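You operate a simulated robot arm through the tools that you are given. There is no shell and no other tool. Be economical: measure what you need, move in short steps, check, and stop when the job is done.

The job below is to be done with a simulated two-armed robot. You get a single attempt, and the scene is never put back.

JOB
On the flap top of the green table, fold the striped cloth in half, so that its two long edges meet.

It is judged by the outcome, as a careful person would: the job done as asked, and still so three seconds after it is handed in. It fails if anything else is knocked over, pushed out of place, dropped, spilled or broken. Flat cloth is picked up by pressing the open fingertips on it (5 to 10 N) and closing them slowly along it; thin cloth reads only 2 to 8 mm in the jaws.

ROBOT AND FRAMES
Two 7-joint arms with two-finger parallel grippers on one trunk, on a base that drives. Base frame: it is fixed to the floor where the robot stands at the start and does not move with it; the origin is under the middle of the robot, x ahead of it, y to its left, z up; the surface under the hand at the start is at about z = 680. Readings come in mm, degrees, newtons and seconds.
The left shoulder is at the start at [70, 163, 1020], the right one opposite. With the tool pointing down near the work surface each hand reaches from about 380 to 880 mm from the robot's upright axis, wherever it stands, measured 20 degrees to its own side. Places, roughly: flap top of the green table [500, 0, 700]. Payload 3.43 kg a hand.
Tool frame (each hand has its own): the origin (TCP) lies between the finger pads and is the grasp point; the fingertips stand 34 mm ahead of it; z points along the fingers, y is the line along which they close. The gripper opens to 128 mm. The fingers are 24 mm wide and 12 mm thick; the gripper's body (48 by 130 mm) begins 96 mm behind the TCP.
Orientation is that of the tool frame in the base frame, as a unit quaternion [x, y, z, w]. With the fingers straight down and closing along the base's y, the tool's x points along the base's -x, its y along +y and its z along -z.

CONTROLS
- The arms move only by the tool arm_command. It takes "left_targets", "right_targets" or both (then of equal length, played together; a hand with none holds still); each is a list of rows, each a list of 3 entries, a list of its own where there are three numbers: the turn, a rotation vector about the tool's x, y, z in degrees, then the shift along the tool's x, y, z in mm, then the finger opening in mm, from 0 to 128. In form: [[[rx, ry, rz], [tx, ty, tz], gripper], ...]. A call has 1 to 20 rows; each row shifts and turns the commanded pose from where the row before left it, along the tool's axes as they then stand. Rows are played at 5 a second. More than 50 mm and 8.6 degrees between two rows, or a gripper value outside its range, and nothing of the call is played. Where a pose cannot be reached the arm comes as near as it can. A force on the tool above 40 N (or 10 N above the force at the start of the call, whichever is more), or a blocked arm, ends the call early, and 0.2 s more pass. The fingers move at their own pace (about 153 mm/s each) and stop on an object; they squeeze with about 43 N. The grip force told is the motor's: it shows also when the fingers shut on nothing. Time passes only in rows, and 0.2 s behind the last, so rows that do not move let the fingers close. The reply holds the time, the measured pose of the TCP, the force on the tool along the base axes, the opening and the grip force, in the units named above and with some noise, with the torque about the TCP (base axes, N m) and any sound that the robot's microphone picked up.
- Cameras (640 x 400 px; columns grow to the right, rows downward): "scene" is now at [119.5, 2.4, 1219.2]; the picture's right is [-0.06, -1.00, 0.00], its down [-0.75, 0.05, -0.66] and it looks along [0.66, -0.04, -0.75] (base axes); focal length 292 px, centre (320, 200). "left" rides on the left gripper at [76, 11, -160] in its tool frame; the picture's right is [-0.15, 0.99, 0.00], its down [-0.88, -0.13, -0.46] and it looks along [-0.45, -0.07, 0.89] (tool axes); focal length 234 px, centre (320, 200). "right" rides on the right gripper at [76, -11, -160] in its tool frame; the picture's right is [0.15, 0.99, 0.00], its down [-0.88, 0.13, -0.46] and it looks along [-0.45, 0.07, 0.89] (tool axes); focal length 234 px, centre (320, 200). There is no depth. A picture from a camera that has moved, and an enlarged one, comes with that camera's place and axes in the base frame and with its lens. The place of the scene camera against the robot may be out by one fixed shift of up to 18 mm in any direction.
- capture(camera): a new picture of that camera. It takes no simulated time.
- slide_trunk(by): slides the trunk up (or, below 0, down) by that many mm; the arms and the scene camera ride with it, the base frame stays. It gives what a move gives, with no picture.
- roll_base(legs): drives the robot by 1 to 6 legs, each [ahead, left, turn to the left] in mm, mm and degrees, along the robot's own axes; the way and the turn of a leg run together, so that a leg with both is an arc; at most 1500 mm and 180 degrees a leg. The arms and the cameras ride along, it lands a little off, and it stops where it bumps. It gives what a move gives.
- turn_head(pan, tilt): turns the head with the scene camera to pan (to the left, within 86 degrees either way) and tilt (down, from -29 to 69), counted from straight ahead of the robot. It gives what a move gives.
- close_up(camera, box): a new picture of the part [left, top, right, bottom] of that camera's present view, enlarged. It takes no simulated time.
- job_done(): hands the job in; it is judged then, once.

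Go step by step. Nothing tells you exact positions but the pictures and the camera data: compare them with the known pose of the tool, close in by small moves and look again before you grip or let go. The budget is 120 turns and 92 pictures, counting those below and the enlarged ones. Unless the task says otherwise, let go and move clear before handing in.

The tools are called after "Emit:" by a JSON object that holds its "op" and its "data". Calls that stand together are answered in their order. arm_command: Moves the arms, as the interface text tells. Its arguments: {"type":"object","properties":{"left_targets":{"type":"array","items":{"type":"array"}},"right_targets":{"type":"array","items":{"type":"array"}}},"required":[]} The other tools are called the same way: slide_trunk (by) slides the trunk up or down; roll_base (legs) drives the base; turn_head (pan, tilt) turns the head that bears the scene camera; capture (camera) takes a picture; close_up (camera, box) takes an enlarged picture of a part of a camera's view; job_done () hands the job in.

At the start:

```text
clock: 0.0
left_position: [556.1, 356.4, 858.9]
left_tool_rot: [0.0, 1.0, -0.001, 0.001]
left_force: [-0.3, -0.4, 0.3]
left_wrist_torque: [-0.02, 0.01, 0.01]
left_width: 128.1
left_gripper_force: 0.0
right_position: [494.2, -166.3, 879.8]
right_tool_rot: [0.0, 1.0, 0.0, 0.0]
right_force: [0.2, -0.4, -0.3]
right_wrist_torque: [-0.01, 0.02, 0.03]
right_width: 128.2
right_gripper_force: 0.1
trunk travel left (down, up): [-500.0, 440.0]
robot x, y, heading: [0.1, -0.5, 0.0]
head pan, tilt: [-3.5, 48.5]
```

scene: 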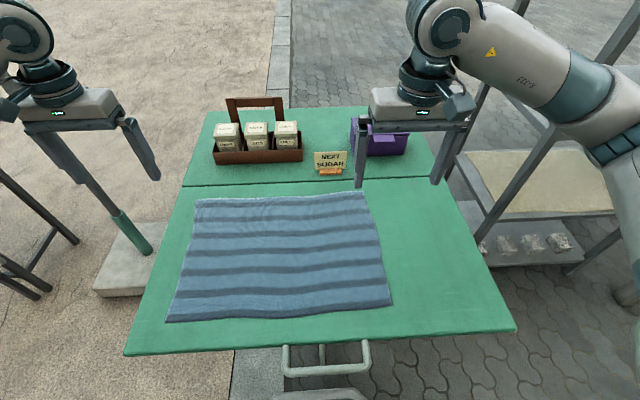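
right: 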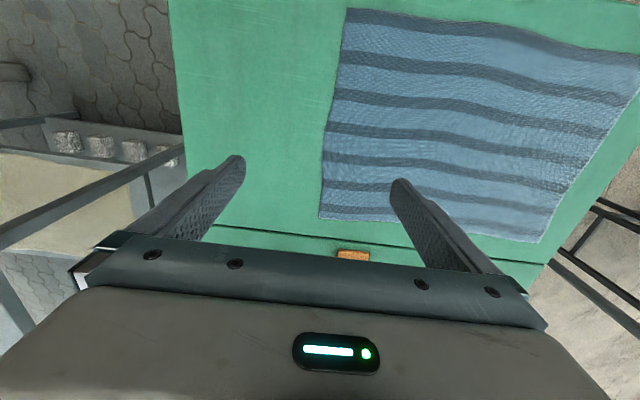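
left: 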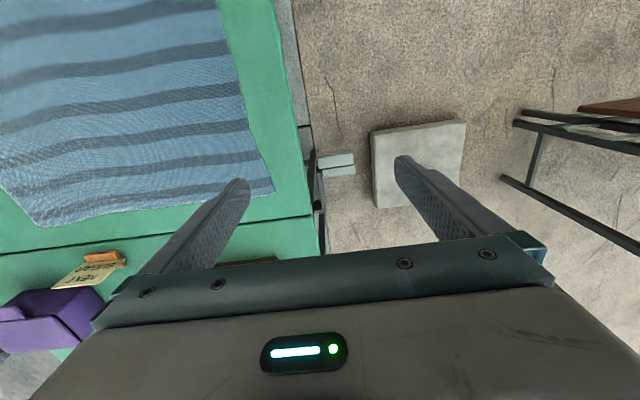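

The striped cloth lies on the near flap, about x 320–615 and y −140 to 275, with its long edges running along y (the far and near ones). I plan to pinch the far edge near both corners and fold it back to the near edge. First I'll back off and shift left so both hands can reach.

Emit:
{"op": "roll_base", "data": {"legs": [[-140, 0, 0], [0, 65, 0]]}}

```text
clock: 1.9
left_position: [411.4, 426.5, 860.8]
left_tool_rot: [-0.002, 1.0, -0.001, 0.0]
left_force: [-0.3, 0.4, 0.2]
left_wrist_torque: [-0.05, -0.02, 0.0]
left_width: 127.9
left_gripper_force: 0.1
right_position: [351.8, -95.0, 880.0]
right_tool_rot: [-0.001, 1.0, 0.0, 0.0]
right_force: [-0.1, -0.4, 0.1]
right_wrist_torque: [-0.03, 0.03, -0.03]
right_width: 128.2
right_gripper_force: 0.0
trunk travel left (down, up): [-500.0, 440.0]
robot x, y, heading: [-145.0, 67.7, 0.4]
head pan, tilt: [-3.5, 48.5]
```

The base is now at about x −145, y 68. I'll take a fresh picture to measure the corners again.

Emit:
{"op": "turn_head", "data": {"pan": 0, "tilt": 42}}

Emit:
{"op": "capture", "data": {"camera": "scene"}}

Emit:
{"op": "capture", "data": {"camera": "right"}}

Emit:
{"op": "capture", "data": {"camera": "left"}}

```text
clock: 2.6
left_position: [411.7, 426.1, 860.9]
left_tool_rot: [-0.002, 1.0, 0.001, 0.0]
left_force: [0.1, -0.8, -0.3]
left_wrist_torque: [0.0, -0.01, 0.01]
left_width: 127.9
left_gripper_force: 0.1
right_position: [351.1, -95.7, 880.2]
right_tool_rot: [-0.001, 1.0, 0.0, 0.0]
right_force: [0.0, -0.2, 0.3]
right_wrist_torque: [0.0, 0.02, -0.01]
right_width: 128.0
right_gripper_force: 0.1
trunk travel left (down, up): [-500.0, 440.0]
robot x, y, heading: [-145.4, 69.2, 0.0]
head pan, tilt: [0.0, 42.0]
```

```text
88 pictures are left
camera scene: at [-18.7, 74.9, 1228.4], right [0.0, -1.0, 0.0], down [-0.67, 0.0, -0.74], along [0.74, 0.0, -0.67], focal length 292 px, centre (320, 200)
```

scene: 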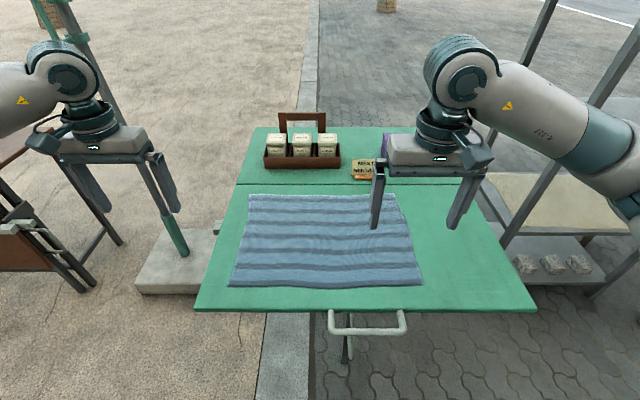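

```text
87 pictures are left
camera right: at [277.0, -108.3, 1039.4], right [-0.15, 0.99, 0.0], down [0.88, 0.13, 0.46], along [0.45, 0.07, -0.89], focal length 234 px, centre (320, 200)
```

right: 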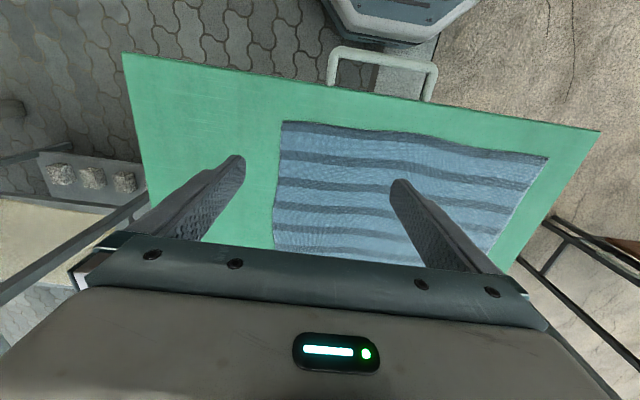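

```text
86 pictures are left
camera left: at [335.2, 437.2, 1020.4], right [0.14, 0.99, 0.0], down [0.88, -0.13, 0.46], along [0.45, -0.07, -0.89], focal length 234 px, centre (320, 200)
```

left: 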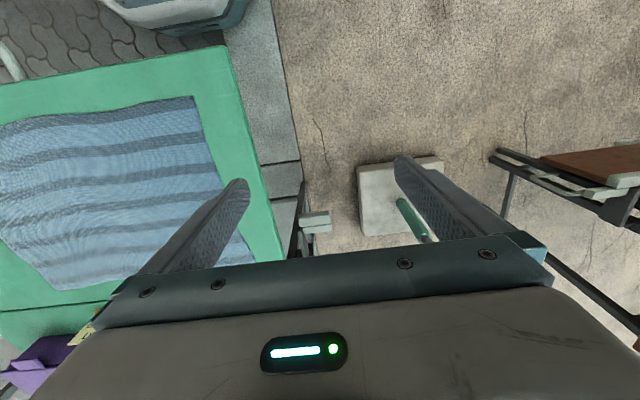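

From the hand cameras, the far edge is at about x 628, running from y −147 to 271, and the near edge is at about x 335. I'm moving both hands above the far corners with the fingers part closed.

Emit:
{"op": "arm_command", "data": {"left_targets": [[[0, 0, 0], [-25.8, -23.1, 10.1], 128], [[0, 0, 0], [-25.8, -23.1, 10.1], 128], [[0, 0, 0], [-25.8, -23.1, 10.1], 100], [[0, 0, 0], [-25.8, -23.1, 10.1], 60], [[0, 0, 0], [-25.8, -23.1, 10.1], 30], [[0, 0, 0], [-25.8, -23.1, 10.1], 30], [[0, 0, 0], [-25.8, -23.1, 10.1], 30], [[0, 0, 0], [-25.8, -23.1, 10.1], 30], [[0, 0, 0], [0, 0, 0], 30]], "right_targets": [[[0, 0, 0], [-33.5, -2.7, 12.5], 128], [[0, 0, 0], [-33.5, -2.7, 12.5], 128], [[0, 0, 0], [-33.5, -2.7, 12.5], 100], [[0, 0, 0], [-33.5, -2.7, 12.5], 60], [[0, 0, 0], [-33.5, -2.7, 12.5], 30], [[0, 0, 0], [-33.5, -2.7, 12.5], 30], [[0, 0, 0], [-33.5, -2.7, 12.5], 30], [[0, 0, 0], [-33.5, -2.7, 12.5], 30], [[0, 0, 0], [0, 0, 0], 30]]}}

Emit:
{"op": "capture", "data": {"camera": "left"}}

Emit:
{"op": "capture", "data": {"camera": "right"}}

Emit:
{"op": "capture", "data": {"camera": "scene"}}

```text
clock: 4.6
left_position: [620.8, 243.7, 779.6]
left_tool_rot: [-0.002, 1.0, 0.0, 0.001]
left_force: [-0.2, 0.0, -0.8]
left_wrist_torque: [-0.02, 0.01, -0.02]
left_width: 30.0
left_gripper_force: 0.0
right_position: [618.1, -117.3, 779.4]
right_tool_rot: [-0.002, 1.0, 0.0, 0.001]
right_force: [-0.8, 0.4, 0.8]
right_wrist_torque: [-0.02, -0.05, 0.01]
right_width: 30.1
right_gripper_force: 0.1
trunk travel left (down, up): [-500.0, 440.0]
robot x, y, heading: [-142.7, 68.4, 0.4]
head pan, tilt: [0.0, 42.0]
```

```text
85 pictures are left
camera left: at [543.2, 253.8, 939.1], right [0.14, 0.99, 0.0], down [0.88, -0.13, 0.46], along [0.45, -0.07, -0.89], focal length 234 px, centre (320, 200)
```

left: 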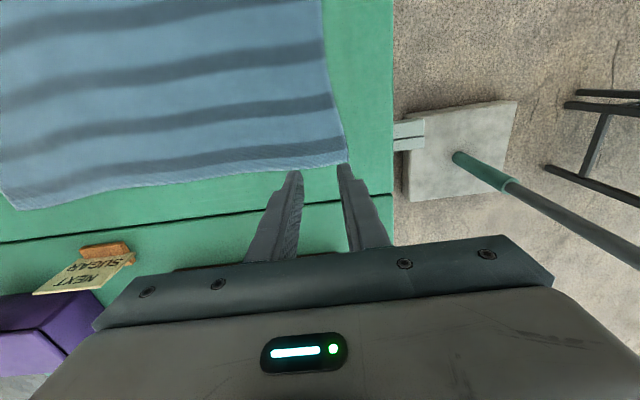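

```text
84 pictures are left
camera right: at [542.5, -130.7, 938.1], right [-0.15, 0.99, 0.0], down [0.88, 0.13, 0.46], along [0.45, 0.07, -0.89], focal length 234 px, centre (320, 200)
```

right: 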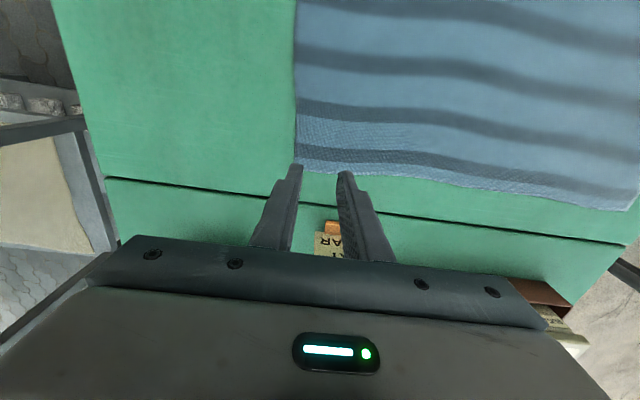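

```text
83 pictures are left
camera scene: at [-19.7, 75.5, 1228.7], right [0.0, -1.0, 0.0], down [-0.67, 0.0, -0.74], along [0.74, 0.0, -0.67], focal length 292 px, centre (320, 200)
```

scene: 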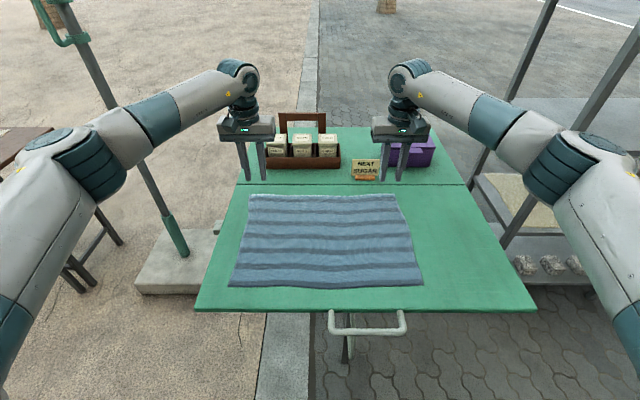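

Both tips are above the far corners, at height about 780. I'll lower them in steps, watching the force.

Emit:
{"op": "arm_command", "data": {"left_targets": [[[0, 0, 0], [0, -1, 12], 30], [[0, 0, 0], [0, -1, 12], 30], [[0, 0, 0], [0, 0, 12], 30], [[0, 0, 0], [0, 0, 4], 30], [[0, 0, 0], [0, 0, 4], 30]], "right_targets": [[[0, 0, 0], [-2, 0, 12], 30], [[0, 0, 0], [-2, 0, 12], 30], [[0, 0, 0], [-2, 0, 12], 30], [[0, 0, 0], [0, 0, 4], 30], [[0, 0, 0], [0, 0, 4], 30]]}}

Emit:
{"op": "capture", "data": {"camera": "left"}}

Emit:
{"op": "capture", "data": {"camera": "right"}}

```text
clock: 5.8
left_position: [619.7, 240.5, 735.7]
left_tool_rot: [-0.002, 1.0, 0.0, 0.0]
left_force: [0.2, -1.2, 0.8]
left_wrist_torque: [0.04, 0.02, 0.03]
left_width: 30.0
left_gripper_force: 0.1
right_position: [625.1, -116.4, 737.0]
right_tool_rot: [0.0, 1.0, -0.001, -0.001]
right_force: [0.6, -0.5, 0.3]
right_wrist_torque: [0.0, 0.03, 0.0]
right_width: 29.9
right_gripper_force: 0.1
trunk travel left (down, up): [-500.0, 440.0]
robot x, y, heading: [-142.8, 69.5, 0.3]
head pan, tilt: [0.0, 42.0]
```

```text
82 pictures are left
camera left: at [543.0, 251.7, 895.4], right [0.14, 0.99, 0.0], down [0.88, -0.13, 0.46], along [0.45, -0.07, -0.89], focal length 234 px, centre (320, 200)
```

left: 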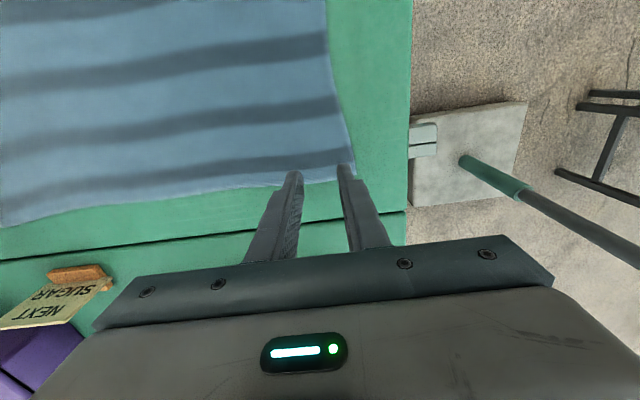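

```text
81 pictures are left
camera right: at [550.9, -129.2, 894.7], right [-0.15, 0.99, 0.0], down [0.88, 0.13, 0.46], along [0.45, 0.07, -0.89], focal length 234 px, centre (320, 200)
```

right: 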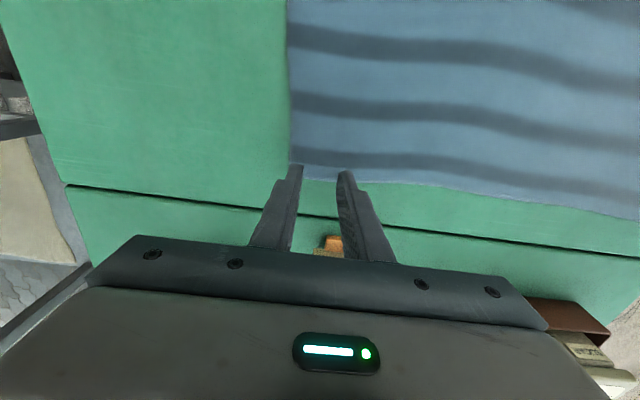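

No contact yet, with the tips at about z 702. I'm nudging both hands 4 mm inward and continuing down in small steps.

Emit:
{"op": "arm_command", "data": {"left_targets": [[[0, 0, 0], [0, -4, 4], 30], [[0, 0, 0], [0, 0, 4], 30], [[0, 0, 0], [0, 0, 3], 30], [[0, 0, 0], [0, 0, 2], 30], [[0, 0, 0], [0, 0, 0], 30]], "right_targets": [[[0, 0, 0], [0, 4, 5], 30], [[0, 0, 0], [0, 0, 4], 30], [[0, 0, 0], [0, 0, 3], 30], [[0, 0, 0], [0, 0, 2], 30], [[0, 0, 0], [0, 0, 0], 30]]}}

```text
clock: 7.0
left_position: [617.7, 235.6, 722.6]
left_tool_rot: [-0.001, 1.0, 0.0, 0.0]
left_force: [-1.1, -0.5, -0.9]
left_wrist_torque: [0.05, 0.01, -0.01]
left_width: 29.9
left_gripper_force: 0.1
right_position: [626.0, -112.0, 722.3]
right_tool_rot: [-0.001, 1.0, 0.0, 0.0]
right_force: [0.5, -0.6, 0.9]
right_wrist_torque: [0.0, 0.01, 0.0]
right_width: 30.2
right_gripper_force: 0.0
trunk travel left (down, up): [-500.0, 440.0]
robot x, y, heading: [-139.5, 67.0, 0.5]
head pan, tilt: [0.0, 42.0]
```

Emit:
{"op": "arm_command", "data": {"left_targets": [[[0, 0, 0], [0, 0, 2], 30], [[0, 0, 0], [0, 0, 2], 30], [[0, 0, 0], [0, 0, 2], 30], [[0, 0, 0], [0, 0, 0], 30]], "right_targets": [[[0, 0, 0], [0, 0, 2], 30], [[0, 0, 0], [0, 0, 2], 30], [[0, 0, 0], [0, 0, 2], 30], [[0, 0, 0], [0, 0, 0], 30]]}}

Emit:
{"op": "capture", "data": {"camera": "left"}}

Emit:
{"op": "capture", "data": {"camera": "right"}}

```text
clock: 8.0
left_position: [618.3, 235.6, 716.2]
left_tool_rot: [-0.001, 1.0, -0.001, 0.0]
left_force: [0.3, -0.7, -0.1]
left_wrist_torque: [0.0, 0.01, 0.0]
left_width: 30.1
left_gripper_force: 0.1
right_position: [625.1, -113.5, 717.0]
right_tool_rot: [-0.001, 1.0, 0.0, 0.0]
right_force: [0.2, 0.4, 0.0]
right_wrist_torque: [-0.04, -0.01, 0.02]
right_width: 30.2
right_gripper_force: 0.0
trunk travel left (down, up): [-500.0, 440.0]
robot x, y, heading: [-146.1, 70.1, 0.3]
head pan, tilt: [0.0, 42.0]
```

```text
80 pictures are left
camera left: at [541.7, 246.5, 876.4], right [0.14, 0.99, 0.0], down [0.88, -0.13, 0.46], along [0.45, -0.07, -0.89], focal length 234 px, centre (320, 200)
```

left: 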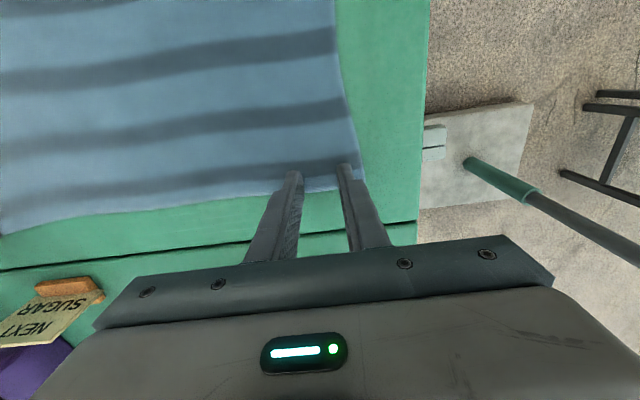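

```text
79 pictures are left
camera right: at [551.6, -125.5, 875.1], right [-0.15, 0.99, 0.0], down [0.88, 0.13, 0.46], along [0.45, 0.07, -0.89], focal length 234 px, centre (320, 200)
```

right: 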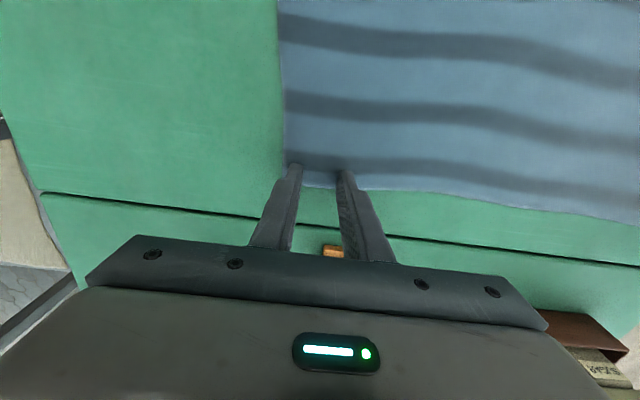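

Still no contact at tip z 682. The cloth edge is about 15 mm ahead of the tip centre, so I'll move 7 mm forward and keep lowering.

Emit:
{"op": "arm_command", "data": {"left_targets": [[[0, 0, 0], [-4, 0, 0], 30], [[0, 0, 0], [-4, 0, 1], 30], [[0, 0, 0], [0, 0, 2], 30], [[0, 0, 0], [0, 0, 2], 30], [[0, 0, 0], [0, 0, 0], 30]], "right_targets": [[[0, 0, 0], [-4, 0, 0], 30], [[0, 0, 0], [-4, 0, 1], 30], [[0, 0, 0], [0, 0, 2], 30], [[0, 0, 0], [0, 0, 2], 30], [[0, 0, 0], [0, 0, 0], 30]]}}

```text
clock: 9.2
left_position: [626.0, 236.6, 715.4]
left_tool_rot: [-0.001, 1.0, 0.001, 0.002]
left_force: [3.3, 0.2, 13.7]
left_wrist_torque: [0.0, -0.1, -0.03]
left_width: 30.0
left_gripper_force: 0.0
right_position: [633.0, -113.3, 715.7]
right_tool_rot: [-0.001, 1.0, 0.0, 0.002]
right_force: [1.8, -0.6, 14.0]
right_wrist_torque: [-0.01, 0.0, -0.01]
right_width: 30.0
right_gripper_force: 0.1
trunk travel left (down, up): [-500.0, 440.0]
robot x, y, heading: [-141.7, 71.5, 0.2]
head pan, tilt: [0.0, 42.0]
```

Contact is at TCP height about 715.5 with 14 N on each hand. I'll ease back to about 8 N and close slowly.

Emit:
{"op": "arm_command", "data": {"left_targets": [[[0, 0, 0], [0, 0, -1.8], 30], [[0, 0, 0], [0, 0, 0], 28], [[0, 0, 0], [0, 0, 0], 25], [[0, 0, 0], [0, 0, 0], 22], [[0, 0, 0], [0, 0, 0], 19], [[0, 0, 0], [0, 0, 0], 16], [[0, 0, 0], [0, 0, 0], 13], [[0, 0, 0], [0, 0, 0], 10], [[0, 0, 0], [0, 0, 0], 7], [[0, 0, 0], [0, 0, 0], 4], [[0, 0, 0], [0, 0, 0], 2], [[0, 0, 0], [0, 0, 0], 0], [[0, 0, 0], [0, 0, 0], 0]], "right_targets": [[[0, 0, 0], [0, 0, -1.8], 30], [[0, 0, 0], [0, 0, 0], 28], [[0, 0, 0], [0, 0, 0], 25], [[0, 0, 0], [0, 0, 0], 22], [[0, 0, 0], [0, 0, 0], 19], [[0, 0, 0], [0, 0, 0], 16], [[0, 0, 0], [0, 0, 0], 13], [[0, 0, 0], [0, 0, 0], 10], [[0, 0, 0], [0, 0, 0], 7], [[0, 0, 0], [0, 0, 0], 4], [[0, 0, 0], [0, 0, 0], 2], [[0, 0, 0], [0, 0, 0], 0], [[0, 0, 0], [0, 0, 0], 0]]}}

Emit:
{"op": "capture", "data": {"camera": "left"}}

Emit:
{"op": "capture", "data": {"camera": "right"}}

```text
clock: 12.0
left_position: [625.4, 236.7, 715.0]
left_tool_rot: [-0.001, 1.0, 0.0, 0.0]
left_force: [0.6, 0.5, 10.1]
left_wrist_torque: [0.01, 0.05, -0.01]
left_width: 0.5
left_gripper_force: 32.8
right_position: [632.2, -113.9, 715.3]
right_tool_rot: [-0.001, 1.0, -0.001, 0.002]
right_force: [-0.3, 0.4, 10.4]
right_wrist_torque: [0.0, 0.05, 0.0]
right_width: 0.2
right_gripper_force: 32.9
trunk travel left (down, up): [-500.0, 440.0]
robot x, y, heading: [-147.3, 68.6, 0.3]
head pan, tilt: [0.0, 42.0]
```

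```text
78 pictures are left
camera left: at [548.0, 247.1, 875.2], right [0.14, 0.99, 0.0], down [0.88, -0.13, 0.46], along [0.45, -0.07, -0.89], focal length 234 px, centre (320, 200)
```

left: 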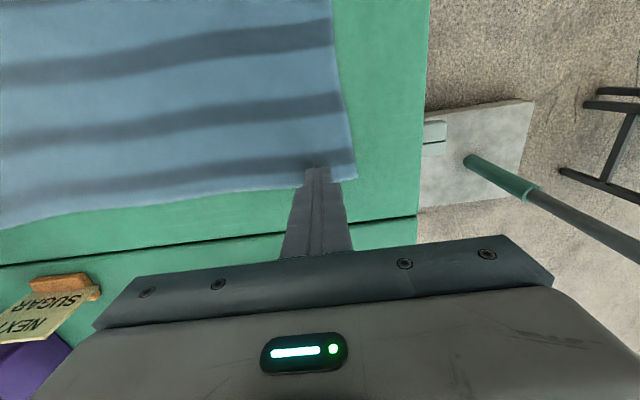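

```text
77 pictures are left
camera right: at [558.1, -126.0, 874.2], right [-0.15, 0.99, 0.0], down [0.88, 0.13, 0.46], along [0.45, 0.07, -0.89], focal length 234 px, centre (320, 200)
```

right: 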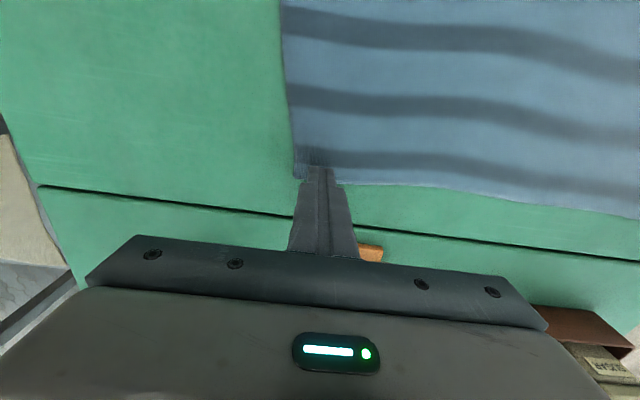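

Widths of 0.5 and 0.2 mm suggest little or no cloth was caught. I'll lift slightly to check.

Emit:
{"op": "arm_command", "data": {"left_targets": [[[0, 0, 0], [0, 0, -8], 0], [[0, 0, 0], [0, 0, -8], 0]], "right_targets": [[[0, 0, 0], [0, 0, -8], 0], [[0, 0, 0], [0, 0, -8], 0]]}}

Emit:
{"op": "close_up", "data": {"camera": "left", "box": [220, 80, 440, 240]}}

Emit:
{"op": "close_up", "data": {"camera": "right", "box": [220, 80, 440, 240]}}

```text
clock: 12.6
left_position: [625.9, 237.0, 729.5]
left_tool_rot: [-0.001, 1.0, 0.001, -0.001]
left_force: [0.6, -0.6, -0.4]
left_wrist_torque: [0.01, -0.03, 0.02]
left_width: 0.1
left_gripper_force: 33.0
right_position: [633.3, -113.4, 729.9]
right_tool_rot: [-0.002, 1.0, 0.0, -0.001]
right_force: [0.5, 0.1, -1.1]
right_wrist_torque: [-0.02, -0.01, 0.02]
right_width: 0.3
right_gripper_force: 33.0
trunk travel left (down, up): [-500.0, 440.0]
robot x, y, heading: [-141.2, 67.9, 0.2]
head pan, tilt: [0.0, 42.0]
```

```text
2.50 times, centred on (330, 160) of left
camera zoom: at [549.8, 247.8, 889.4], right [0.14, 0.99, 0.0], down [0.88, -0.13, 0.45], along [0.45, -0.07, -0.89], focal length 585 px, centre (295, 300)
```

zoom: 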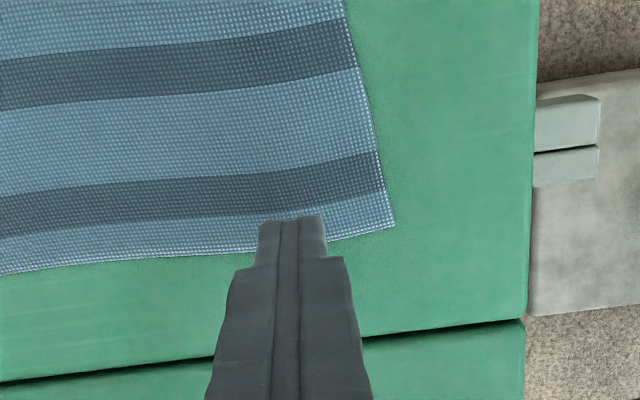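

```text
2.50 times, centred on (330, 160) of right
camera zoom: at [559.2, -125.2, 888.2], right [-0.15, 0.99, 0.0], down [0.88, 0.13, 0.45], along [0.45, 0.07, -0.89], focal length 585 px, centre (295, 300)
```

zoom: 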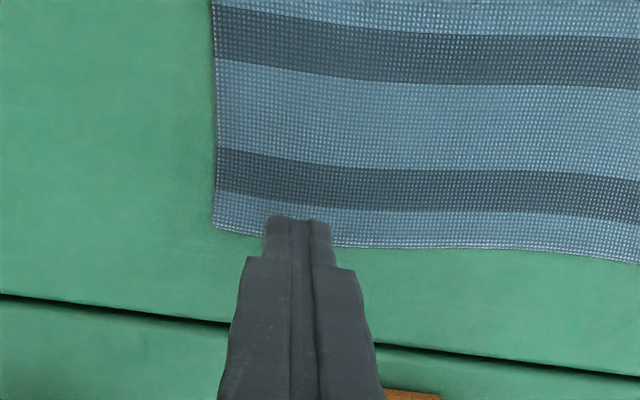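

Nothing was caught. I'll move further onto the cloth and try again with a wider opening, pressing evenly with both pads fully on the cloth.

Emit:
{"op": "arm_command", "data": {"left_targets": [[[0, 0, 0], [8, -5, 0], 50], [[0, 0, 0], [0, 0, 6], 50], [[0, 0, 0], [0, 0, 6], 50], [[0, 0, 0], [0, 0, 2], 50], [[0, 0, 0], [0, 0, 1], 50], [[0, 0, 0], [0, 0, 0], 50]], "right_targets": [[[0, 0, 0], [10, 10, 0], 50], [[0, 0, 0], [0, 0, 6], 50], [[0, 0, 0], [0, 0, 6], 50], [[0, 0, 0], [0, 0, 2], 50], [[0, 0, 0], [0, 0, 1], 50], [[0, 0, 0], [0, 0, 0], 50]]}}

Emit:
{"op": "close_up", "data": {"camera": "left", "box": [220, 80, 440, 240]}}

Emit:
{"op": "close_up", "data": {"camera": "right", "box": [220, 80, 440, 240]}}

```text
clock: 14.0
left_position: [618.4, 231.1, 715.5]
left_tool_rot: [-0.001, 1.0, -0.001, 0.001]
left_force: [1.3, 1.5, 5.5]
left_wrist_torque: [0.01, 0.0, 0.0]
left_width: 49.7
left_gripper_force: 0.1
right_position: [622.0, -103.2, 715.2]
right_tool_rot: [-0.001, 1.0, 0.001, 0.002]
right_force: [1.9, -0.2, 4.9]
right_wrist_torque: [-0.02, -0.04, -0.03]
right_width: 50.1
right_gripper_force: 0.1
trunk travel left (down, up): [-500.0, 440.0]
robot x, y, heading: [-143.1, 67.4, -0.1]
head pan, tilt: [0.0, 42.0]
```

```text
2.50 times, centred on (330, 160) of left
camera zoom: at [541.4, 242.4, 875.4], right [0.14, 0.99, 0.0], down [0.88, -0.13, 0.46], along [0.45, -0.07, -0.89], focal length 585 px, centre (295, 300)
```

zoom: 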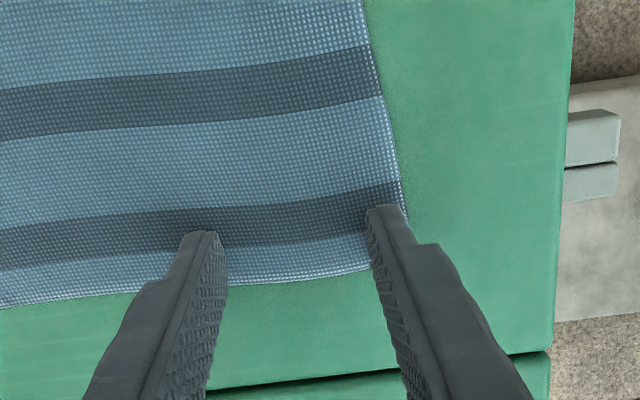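

```text
2.50 times, centred on (330, 160) of right
camera zoom: at [547.5, -114.5, 874.5], right [-0.15, 0.99, 0.0], down [0.88, 0.13, 0.46], along [0.45, 0.07, -0.89], focal length 585 px, centre (295, 300)
```

zoom: 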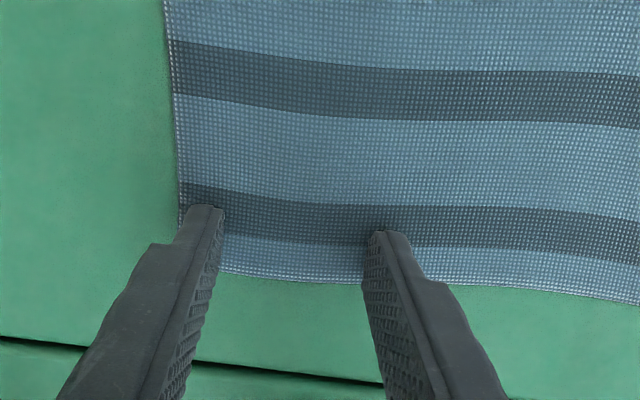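

Both pads are on the cloth with about 5 N each. I'm pressing a touch more and closing slowly.

Emit:
{"op": "arm_command", "data": {"left_targets": [[[0, 0, 0], [0, 0, 0.8], 50], [[0, 0, 0], [0, 0, 0], 47], [[0, 0, 0], [0, 0, 0], 44], [[0, 0, 0], [0, 0, 0], 41], [[0, 0, 0], [0, 0, 0], 38], [[0, 0, 0], [0, 0, 0], 35], [[0, 0, 0], [0, 0, 0], 32], [[0, 0, 0], [0, 0, 0], 29], [[0, 0, 0], [0, 0, 0], 26], [[0, 0, 0], [0, 0, 0], 23], [[0, 0, 0], [0, 0, 0], 20]], "right_targets": [[[0, 0, 0], [0, 0, 0.8], 50], [[0, 0, 0], [0, 0, 0], 47], [[0, 0, 0], [0, 0, 0], 44], [[0, 0, 0], [0, 0, 0], 41], [[0, 0, 0], [0, 0, 0], 38], [[0, 0, 0], [0, 0, 0], 35], [[0, 0, 0], [0, 0, 0], 32], [[0, 0, 0], [0, 0, 0], 29], [[0, 0, 0], [0, 0, 0], 26], [[0, 0, 0], [0, 0, 0], 23], [[0, 0, 0], [0, 0, 0], 20]]}}

Emit:
{"op": "close_up", "data": {"camera": "left", "box": [220, 80, 440, 240]}}

Emit:
{"op": "close_up", "data": {"camera": "right", "box": [220, 80, 440, 240]}}

```text
clock: 16.4
left_position: [617.6, 231.0, 716.1]
left_tool_rot: [-0.003, 1.0, 0.001, 0.001]
left_force: [0.3, -0.4, 4.8]
left_wrist_torque: [-0.01, 0.01, -0.02]
left_width: 20.0
left_gripper_force: 0.1
right_position: [620.9, -103.1, 716.3]
right_tool_rot: [0.0, 1.0, -0.001, 0.001]
right_force: [0.0, 0.4, 12.6]
right_wrist_torque: [0.03, 0.06, -0.04]
right_width: 18.5
right_gripper_force: 0.1
trunk travel left (down, up): [-500.0, 440.0]
robot x, y, heading: [-144.6, 65.8, 0.2]
head pan, tilt: [0.0, 42.0]
```

```text
2.50 times, centred on (330, 160) of left
camera zoom: at [540.7, 242.5, 875.5], right [0.14, 0.99, 0.0], down [0.88, -0.13, 0.46], along [0.45, -0.07, -0.89], focal length 585 px, centre (295, 300)
```

zoom: 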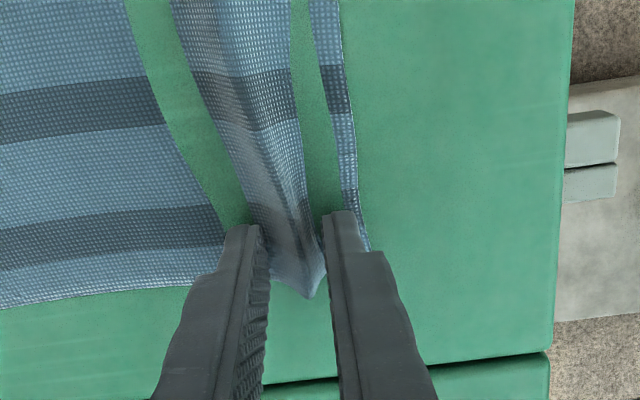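

```text
2.50 times, centred on (330, 160) of right
camera zoom: at [546.6, -115.4, 874.3], right [-0.15, 0.99, 0.0], down [0.88, 0.13, 0.46], along [0.45, 0.07, -0.89], focal length 585 px, centre (295, 300)
```

zoom: 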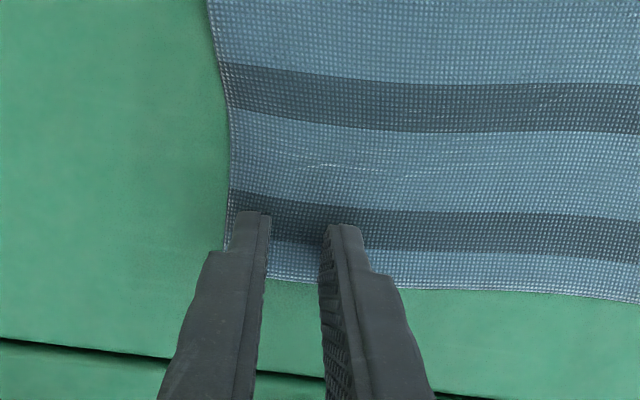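

The left hand has raised a ridge, while the right has only shifted the corner. I'll close both further.

Emit:
{"op": "arm_command", "data": {"left_targets": [[[0, 0, 0], [0, 0, 0], 17], [[0, 0, 0], [0, 0, 0], 14], [[0, 0, 0], [0, 0, 0], 11], [[0, 0, 0], [0, 0, 0], 8], [[0, 0, 0], [0, 0, 0], 5], [[0, 0, 0], [0, 0, 0], 2], [[0, 0, 0], [0, 0, 0], 0], [[0, 0, 0], [0, 0, 0], 0]], "right_targets": [[[0, 0, 0], [0, 0, -0.3], 17], [[0, 0, 0], [0, 0, 0], 14], [[0, 0, 0], [0, 0, 0], 11], [[0, 0, 0], [0, 0, 0], 8], [[0, 0, 0], [0, 0, 0], 5], [[0, 0, 0], [0, 0, 0], 2], [[0, 0, 0], [0, 0, 0], 0], [[0, 0, 0], [0, 0, 0], 0]]}}

Emit:
{"op": "close_up", "data": {"camera": "left", "box": [220, 80, 440, 240]}}

Emit:
{"op": "close_up", "data": {"camera": "right", "box": [220, 80, 440, 240]}}

```text
clock: 18.2
left_position: [617.2, 232.4, 716.0]
left_tool_rot: [-0.001, 1.0, -0.001, 0.001]
left_force: [0.1, -0.3, 5.3]
left_wrist_torque: [-0.04, 0.04, 0.01]
left_width: 2.7
left_gripper_force: 37.5
right_position: [621.8, -103.7, 716.1]
right_tool_rot: [0.0, 1.0, 0.0, 0.001]
right_force: [0.2, 0.8, 9.2]
right_wrist_torque: [0.01, 0.07, 0.02]
right_width: 0.2
right_gripper_force: 32.6
trunk travel left (down, up): [-500.0, 440.0]
robot x, y, heading: [-143.5, 66.8, 0.1]
head pan, tilt: [0.0, 42.0]
```

```text
2.50 times, centred on (330, 160) of left
camera zoom: at [540.9, 242.4, 875.5], right [0.14, 0.99, 0.0], down [0.88, -0.13, 0.46], along [0.45, -0.07, -0.89], focal length 585 px, centre (295, 300)
```

zoom: 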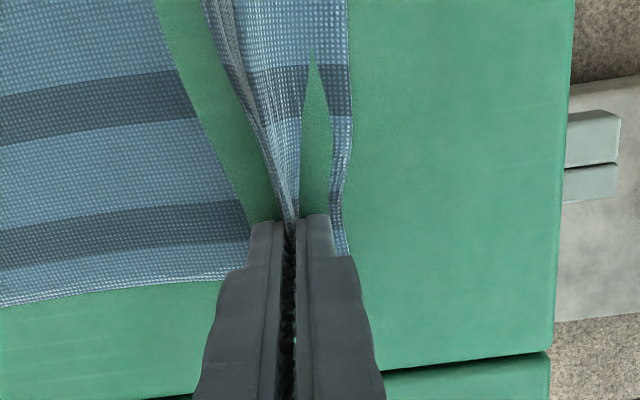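

```text
2.50 times, centred on (330, 160) of right
camera zoom: at [547.1, -116.0, 874.3], right [-0.15, 0.99, 0.0], down [0.88, 0.13, 0.46], along [0.45, 0.07, -0.89], focal length 585 px, centre (295, 300)
```

zoom: 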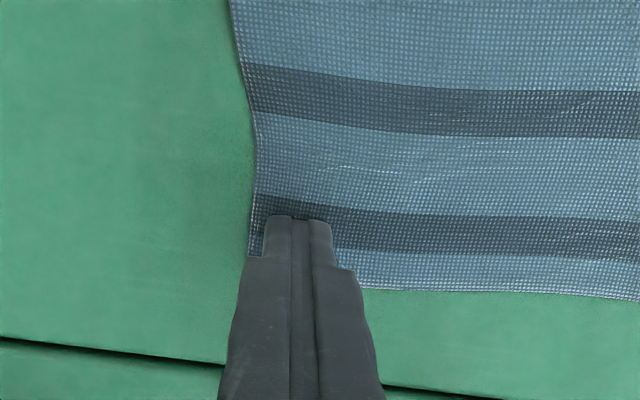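

The left hand holds cloth (2.7 mm); the right slipped and drew its corner in. I'll keep the left gripped, then open the right under light pressure to spread the corner back out.

Emit:
{"op": "arm_command", "data": {"right_targets": [[[0, 0, 0], [0, 0, 0], 5], [[0, 0, 0], [0, 0, 0], 10], [[0, 0, 0], [0, 0, 0], 15], [[0, 0, 0], [0, 0, 0], 20], [[0, 0, 0], [0, 0, 0], 25], [[0, 0, 0], [0, 0, 0], 30], [[0, 0, 0], [0, 0, 0], 35], [[0, 0, 0], [0, 0, 0], 40], [[0, 0, 0], [0, 0, 0], 45], [[0, 0, 0], [0, 0, 0], 45]]}}

Emit:
{"op": "close_up", "data": {"camera": "right", "box": [220, 80, 440, 240]}}

Emit:
{"op": "capture", "data": {"camera": "scene"}}

```text
clock: 20.4
left_position: [617.7, 231.3, 715.8]
left_tool_rot: [-0.001, 1.0, 0.001, 0.0]
left_force: [0.4, 1.3, 6.8]
left_wrist_torque: [0.02, 0.08, -0.03]
left_width: 2.6
left_gripper_force: 37.1
right_position: [621.5, -104.1, 715.1]
right_tool_rot: [-0.002, 1.0, 0.0, 0.001]
right_force: [0.5, -1.8, 7.9]
right_wrist_torque: [0.13, 0.05, 0.01]
right_width: 44.1
right_gripper_force: 0.2
trunk travel left (down, up): [-500.0, 440.0]
robot x, y, heading: [-139.9, 65.6, 0.3]
head pan, tilt: [0.0, 42.0]
```

```text
2.50 times, centred on (330, 160) of right
camera zoom: at [547.1, -116.1, 874.3], right [-0.15, 0.99, 0.0], down [0.88, 0.13, 0.46], along [0.45, 0.07, -0.89], focal length 585 px, centre (295, 300)
```

zoom: 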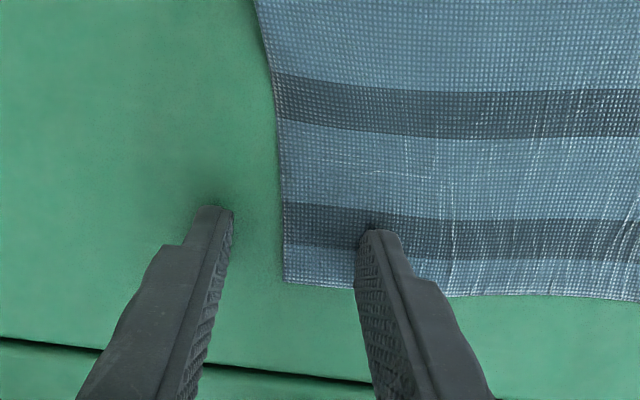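

```text
67 pictures are left
camera scene: at [-20.4, 75.0, 1228.7], right [0.0, -1.0, 0.0], down [-0.67, 0.0, -0.74], along [0.74, 0.0, -0.67], focal length 292 px, centre (320, 200)
```

scene: 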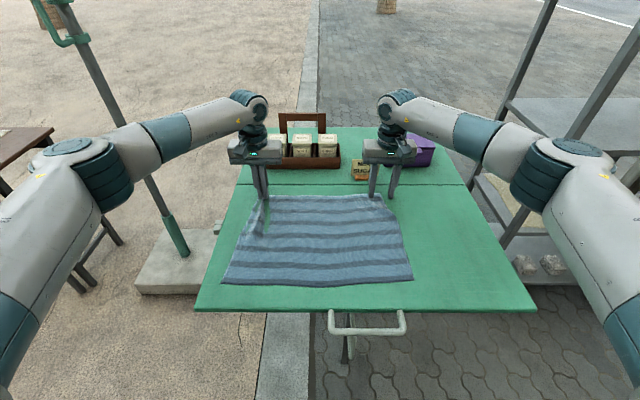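

The inner finger dragged the cloth inward, leaving small ripples at about y −50 to 20 and the corner at about y −106. Loose cloth is easier to pinch, so I'll lift, re-centre over it at about y −55 with 60 mm open, and press again.

Emit:
{"op": "arm_command", "data": {"right_targets": [[[0, 0, 0], [0, 0, -10], 45], [[0, 0, 0], [0, 25, 0], 60], [[0, 0, 0], [0, 24, 0], 60], [[0, 0, 0], [0, 0, 6], 60], [[0, 0, 0], [0, 0, 3], 60], [[0, 0, 0], [0, 0, 0.7], 60], [[0, 0, 0], [0, 0, 0], 60]]}}

Emit:
{"op": "close_up", "data": {"camera": "right", "box": [200, 80, 480, 240]}}

```text
clock: 22.0
left_position: [617.9, 231.6, 716.4]
left_tool_rot: [-0.002, 1.0, 0.0, 0.001]
left_force: [1.7, 1.1, 9.7]
left_wrist_torque: [0.03, 0.01, 0.01]
left_width: 2.5
left_gripper_force: 37.1
right_position: [621.3, -55.0, 715.6]
right_tool_rot: [-0.001, 1.0, -0.001, 0.0]
right_force: [-0.2, -1.8, 4.8]
right_wrist_torque: [-0.01, 0.03, 0.0]
right_width: 60.0
right_gripper_force: 0.0
trunk travel left (down, up): [-500.0, 440.0]
robot x, y, heading: [-140.4, 62.6, 0.1]
head pan, tilt: [0.0, 42.0]
```

```text
2.29 times, centred on (340, 160) of right
camera zoom: at [546.9, -66.4, 874.5], right [-0.15, 0.99, 0.0], down [0.88, 0.13, 0.46], along [0.45, 0.07, -0.89], focal length 535 px, centre (274, 291)
```

zoom: 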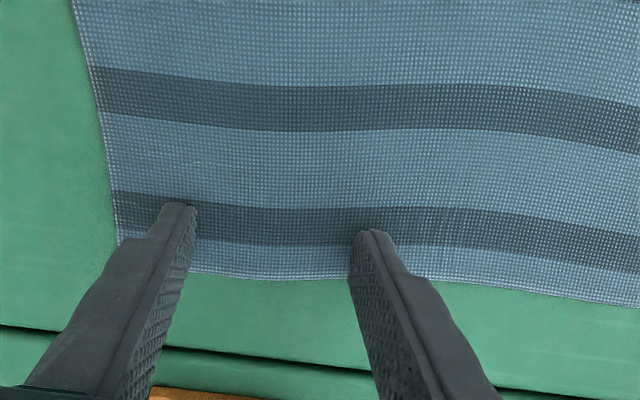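

The cloth relaxed flat again, and the force is about 5 N, the same as when the left hand succeeded. I'm closing slowly here.

Emit:
{"op": "arm_command", "data": {"right_targets": [[[0, 0, 0], [0, 0, 0.3], 57], [[0, 0, 0], [0, 0, 0], 54], [[0, 0, 0], [0, 0, 0], 51], [[0, 0, 0], [0, 0, 0], 48], [[0, 0, 0], [0, 0, 0], 45], [[0, 0, 0], [0, 0, 0], 42], [[0, 0, 0], [0, 0, 0], 39], [[0, 0, 0], [0, 0, 0], 36], [[0, 0, 0], [0, 0, 0], 33], [[0, 0, 0], [0, 0, 0], 30], [[0, 0, 0], [0, 0, 0], 27], [[0, 0, 0], [0, 0, 0], 24]]}}

Emit:
{"op": "close_up", "data": {"camera": "right", "box": [200, 80, 480, 240]}}

```text
clock: 24.6
left_position: [617.7, 232.5, 716.0]
left_tool_rot: [-0.002, 1.0, 0.001, 0.001]
left_force: [-0.2, -1.7, 1.5]
left_wrist_torque: [-0.06, -0.01, 0.04]
left_width: 2.4
left_gripper_force: 37.7
right_position: [621.1, -53.8, 714.3]
right_tool_rot: [-0.003, 1.0, -0.001, 0.0]
right_force: [0.0, 2.3, 17.1]
right_wrist_torque: [0.04, 0.06, -0.01]
right_width: 22.9
right_gripper_force: 0.1
trunk travel left (down, up): [-500.0, 440.0]
robot x, y, heading: [-141.8, 68.9, 0.4]
head pan, tilt: [0.0, 42.0]
```

```text
2.29 times, centred on (340, 160) of right
camera zoom: at [546.7, -65.7, 874.2], right [-0.15, 0.99, 0.0], down [0.88, 0.13, 0.46], along [0.45, 0.07, -0.89], focal length 535 px, centre (274, 291)
```

zoom: 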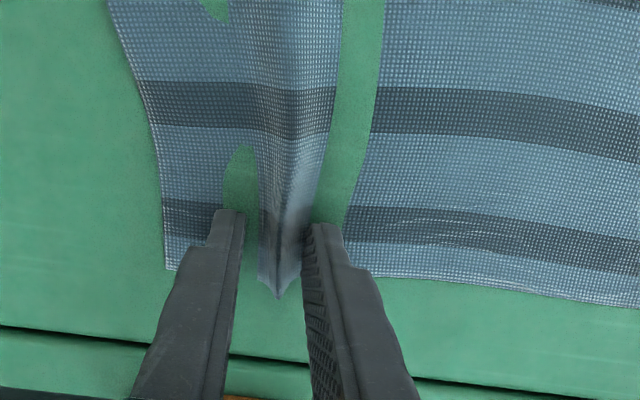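

A ridge has formed in the right hand too. I'm closing fully.

Emit:
{"op": "arm_command", "data": {"right_targets": [[[0, 0, 0], [0, 0, -0.5], 21], [[0, 0, 0], [0, 0, 0], 18], [[0, 0, 0], [0, 0, 0], 15], [[0, 0, 0], [0, 0, 0], 12], [[0, 0, 0], [0, 0, 0], 9], [[0, 0, 0], [0, 0, 0], 6], [[0, 0, 0], [0, 0, 0], 3], [[0, 0, 0], [0, 0, 0], 0], [[0, 0, 0], [0, 0, 0], 0]]}}

Emit:
{"op": "close_up", "data": {"camera": "right", "box": [200, 80, 480, 240]}}

Emit:
{"op": "close_up", "data": {"camera": "scene", "box": [200, 150, 460, 312]}}

```text
clock: 26.6
left_position: [617.7, 231.6, 715.6]
left_tool_rot: [-0.001, 1.0, 0.0, 0.001]
left_force: [0.7, -13.1, 2.0]
left_wrist_torque: [-0.45, -0.02, 0.14]
left_width: 2.7
left_gripper_force: 37.4
right_position: [620.2, -52.6, 715.2]
right_tool_rot: [-0.002, 1.0, 0.001, 0.0]
right_force: [-1.9, 12.7, 14.1]
right_wrist_torque: [0.43, 0.09, -0.04]
right_width: 2.6
right_gripper_force: 37.9
trunk travel left (down, up): [-500.0, 440.0]
robot x, y, heading: [-142.2, 67.0, 0.4]
head pan, tilt: [0.0, 42.0]
```

```text
2.29 times, centred on (340, 160) of right
camera zoom: at [546.6, -65.3, 874.2], right [-0.15, 0.99, 0.0], down [0.88, 0.13, 0.46], along [0.45, 0.07, -0.89], focal length 535 px, centre (274, 291)
```

zoom: 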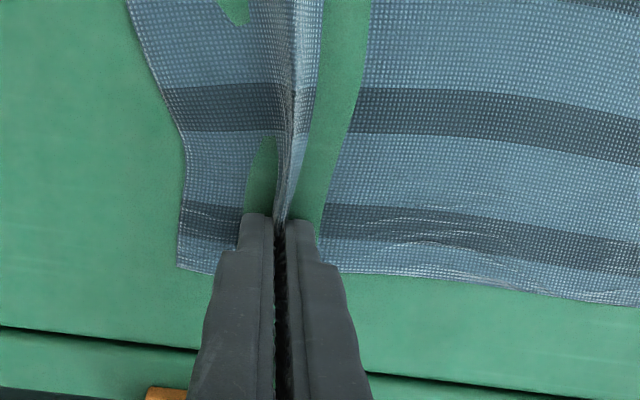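

```text
2.46 times, centred on (330, 231) of scene
camera zoom: at [-20.6, 75.3, 1228.7], right [0.0, -1.0, 0.0], down [-0.67, 0.0, -0.74], along [0.74, 0.0, -0.67], focal length 719 px, centre (295, 124)
```

zoom: 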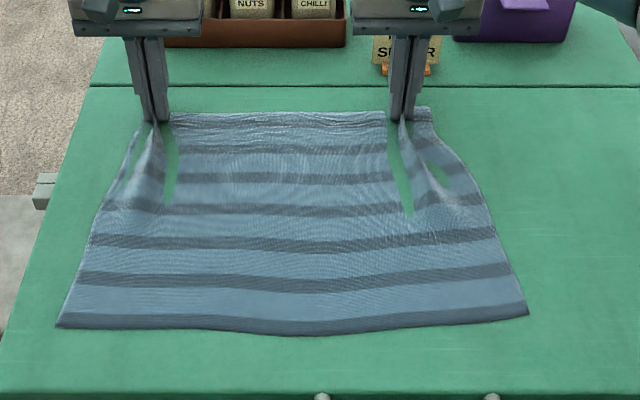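

Both hands now hold cloth (2.7 and 2.6 mm), with the cloth taut between them. I'll lift both together along the start of an arc over the fold line (about x 488), easing the tension a little.

Emit:
{"op": "arm_command", "data": {"left_targets": [[[0, 0, 0], [1, -1.5, -10], 0], [[0, 0, 0], [1, -1, -10], 0], [[0, 0, 0], [6, 0, -19], 0], [[0, 0, 0], [10, -1, -17], 0], [[0, 0, 0], [13, -1, -16], 0], [[0, 0, 0], [16, -2, -14], 0], [[0, 0, 0], [19, -2, -11], 0], [[0, 0, 0], [0, 0, 0], 0]], "right_targets": [[[0, 0, 0], [1, 1.5, -10], 0], [[0, 0, 0], [1, 1, -10], 0], [[0, 0, 0], [6, -1, -19], 0], [[0, 0, 0], [10, -2, -17], 0], [[0, 0, 0], [13, -2, -16], 0], [[0, 0, 0], [16, -2, -14], 0], [[0, 0, 0], [19, -2, -11], 0], [[0, 0, 0], [0, 0, 0], 0]]}}

Emit:
{"op": "capture", "data": {"camera": "scene"}}

```text
clock: 28.4
left_position: [553.7, 222.1, 809.2]
left_tool_rot: [-0.001, 1.0, -0.001, 0.0]
left_force: [1.8, -11.6, 0.2]
left_wrist_torque: [-0.47, 0.0, 0.14]
left_width: 2.3
left_gripper_force: 37.5
right_position: [557.7, -61.6, 810.1]
right_tool_rot: [-0.002, 1.0, 0.0, -0.001]
right_force: [-1.5, 12.1, 0.0]
right_wrist_torque: [0.42, 0.01, -0.04]
right_width: 2.6
right_gripper_force: 37.0
trunk travel left (down, up): [-500.0, 440.0]
robot x, y, heading: [-146.1, 68.4, 0.4]
head pan, tilt: [0.0, 42.0]
```

```text
62 pictures are left
camera scene: at [-17.9, 75.2, 1228.4], right [0.0, -1.0, 0.0], down [-0.67, 0.0, -0.74], along [0.74, 0.0, -0.67], focal length 292 px, centre (320, 200)
```

scene: 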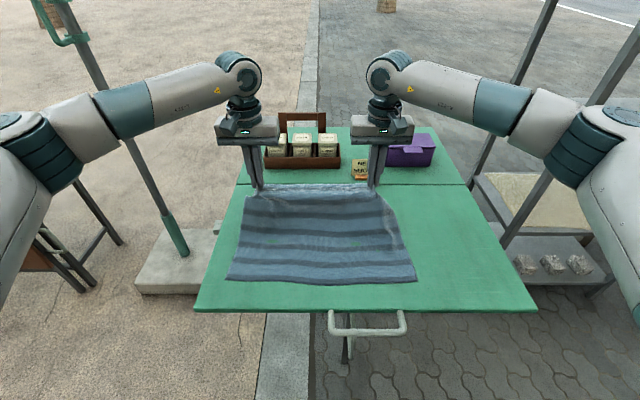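

Both grips hold and the far half is lifting cleanly. I'll carry on over the top, pitching the hands so the fingers point away from the robot.

Emit:
{"op": "arm_command", "data": {"left_targets": [[[0, -7.5, 0], [18.3, -1, -2.4], 0], [[0, -7.5, 0], [17.9, -1, -4.8], 0], [[0, -7.5, 0], [17.1, -1, -7.1], 0], [[0, -7.5, 0], [16, -1, -9.2], 0], [[0, -7.5, 0], [14.7, -1, -11.3], 0], [[0, -7.5, 0], [13.1, -1, -13.1], 0], [[0, 0, 0], [13.1, -1, -13.1], 0], [[0, 0, 0], [13.1, -1, -13.1], 0], [[0, 0, 0], [0, 0, 0], 0]], "right_targets": [[[0, -7.5, 0], [18.3, -0.6, -2.4], 0], [[0, -7.5, 0], [17.9, -0.6, -4.8], 0], [[0, -7.5, 0], [17.1, -0.6, -7.1], 0], [[0, -7.5, 0], [16, -0.6, -9.2], 0], [[0, -7.5, 0], [14.7, -0.6, -11.3], 0], [[0, -7.5, 0], [13.1, -0.6, -13.1], 0], [[0, 0, 0], [13.1, -0.6, -13.1], 0], [[0, 0, 0], [13.1, -0.6, -13.1], 0], [[0, 0, 0], [0, 0, 0], 0]]}}

Emit:
{"op": "capture", "data": {"camera": "scene"}}

Emit:
{"op": "capture", "data": {"camera": "right"}}

```text
clock: 30.4
left_position: [403.0, 216.4, 825.8]
left_tool_rot: [-0.001, 0.924, 0.0, 0.383]
left_force: [1.0, -6.4, -0.6]
left_wrist_torque: [-0.27, 0.0, -0.12]
left_width: 2.3
left_gripper_force: 37.3
right_position: [410.5, -64.4, 824.8]
right_tool_rot: [0.0, 0.924, 0.0, 0.382]
right_force: [-0.3, 7.7, -0.1]
right_wrist_torque: [0.21, 0.01, 0.19]
right_width: 2.4
right_gripper_force: 37.3
trunk travel left (down, up): [-500.0, 440.0]
robot x, y, heading: [-143.0, 68.0, 0.3]
head pan, tilt: [0.0, 42.0]
```

```text
61 pictures are left
camera scene: at [-18.5, 75.1, 1228.4], right [0.0, -1.0, 0.0], down [-0.67, 0.0, -0.74], along [0.74, 0.0, -0.67], focal length 292 px, centre (320, 200)
```

scene: 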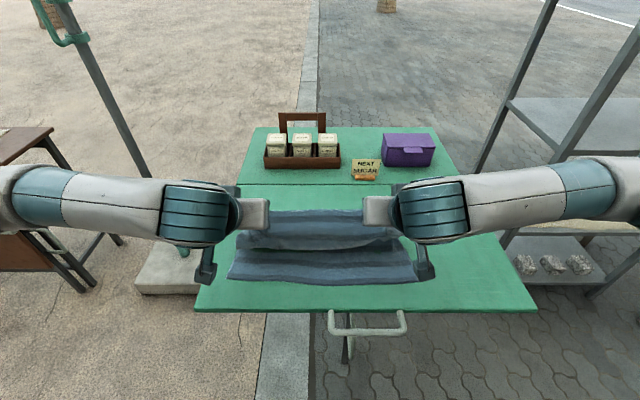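

```text
60 pictures are left
camera right: at [245.6, -77.4, 883.7], right [-0.11, 0.99, -0.1], down [0.3, 0.13, 0.94], along [0.95, 0.07, -0.31], focal length 234 px, centre (320, 200)
```

right: 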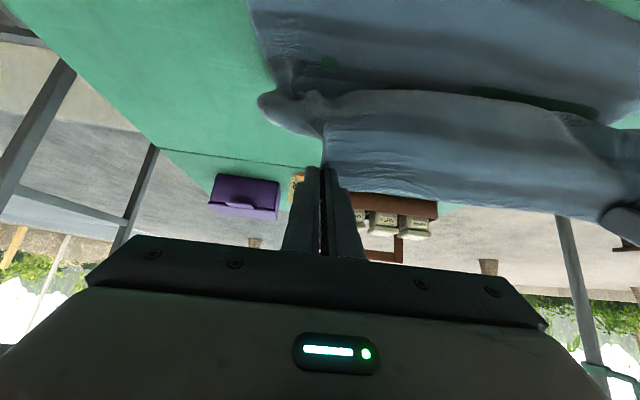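

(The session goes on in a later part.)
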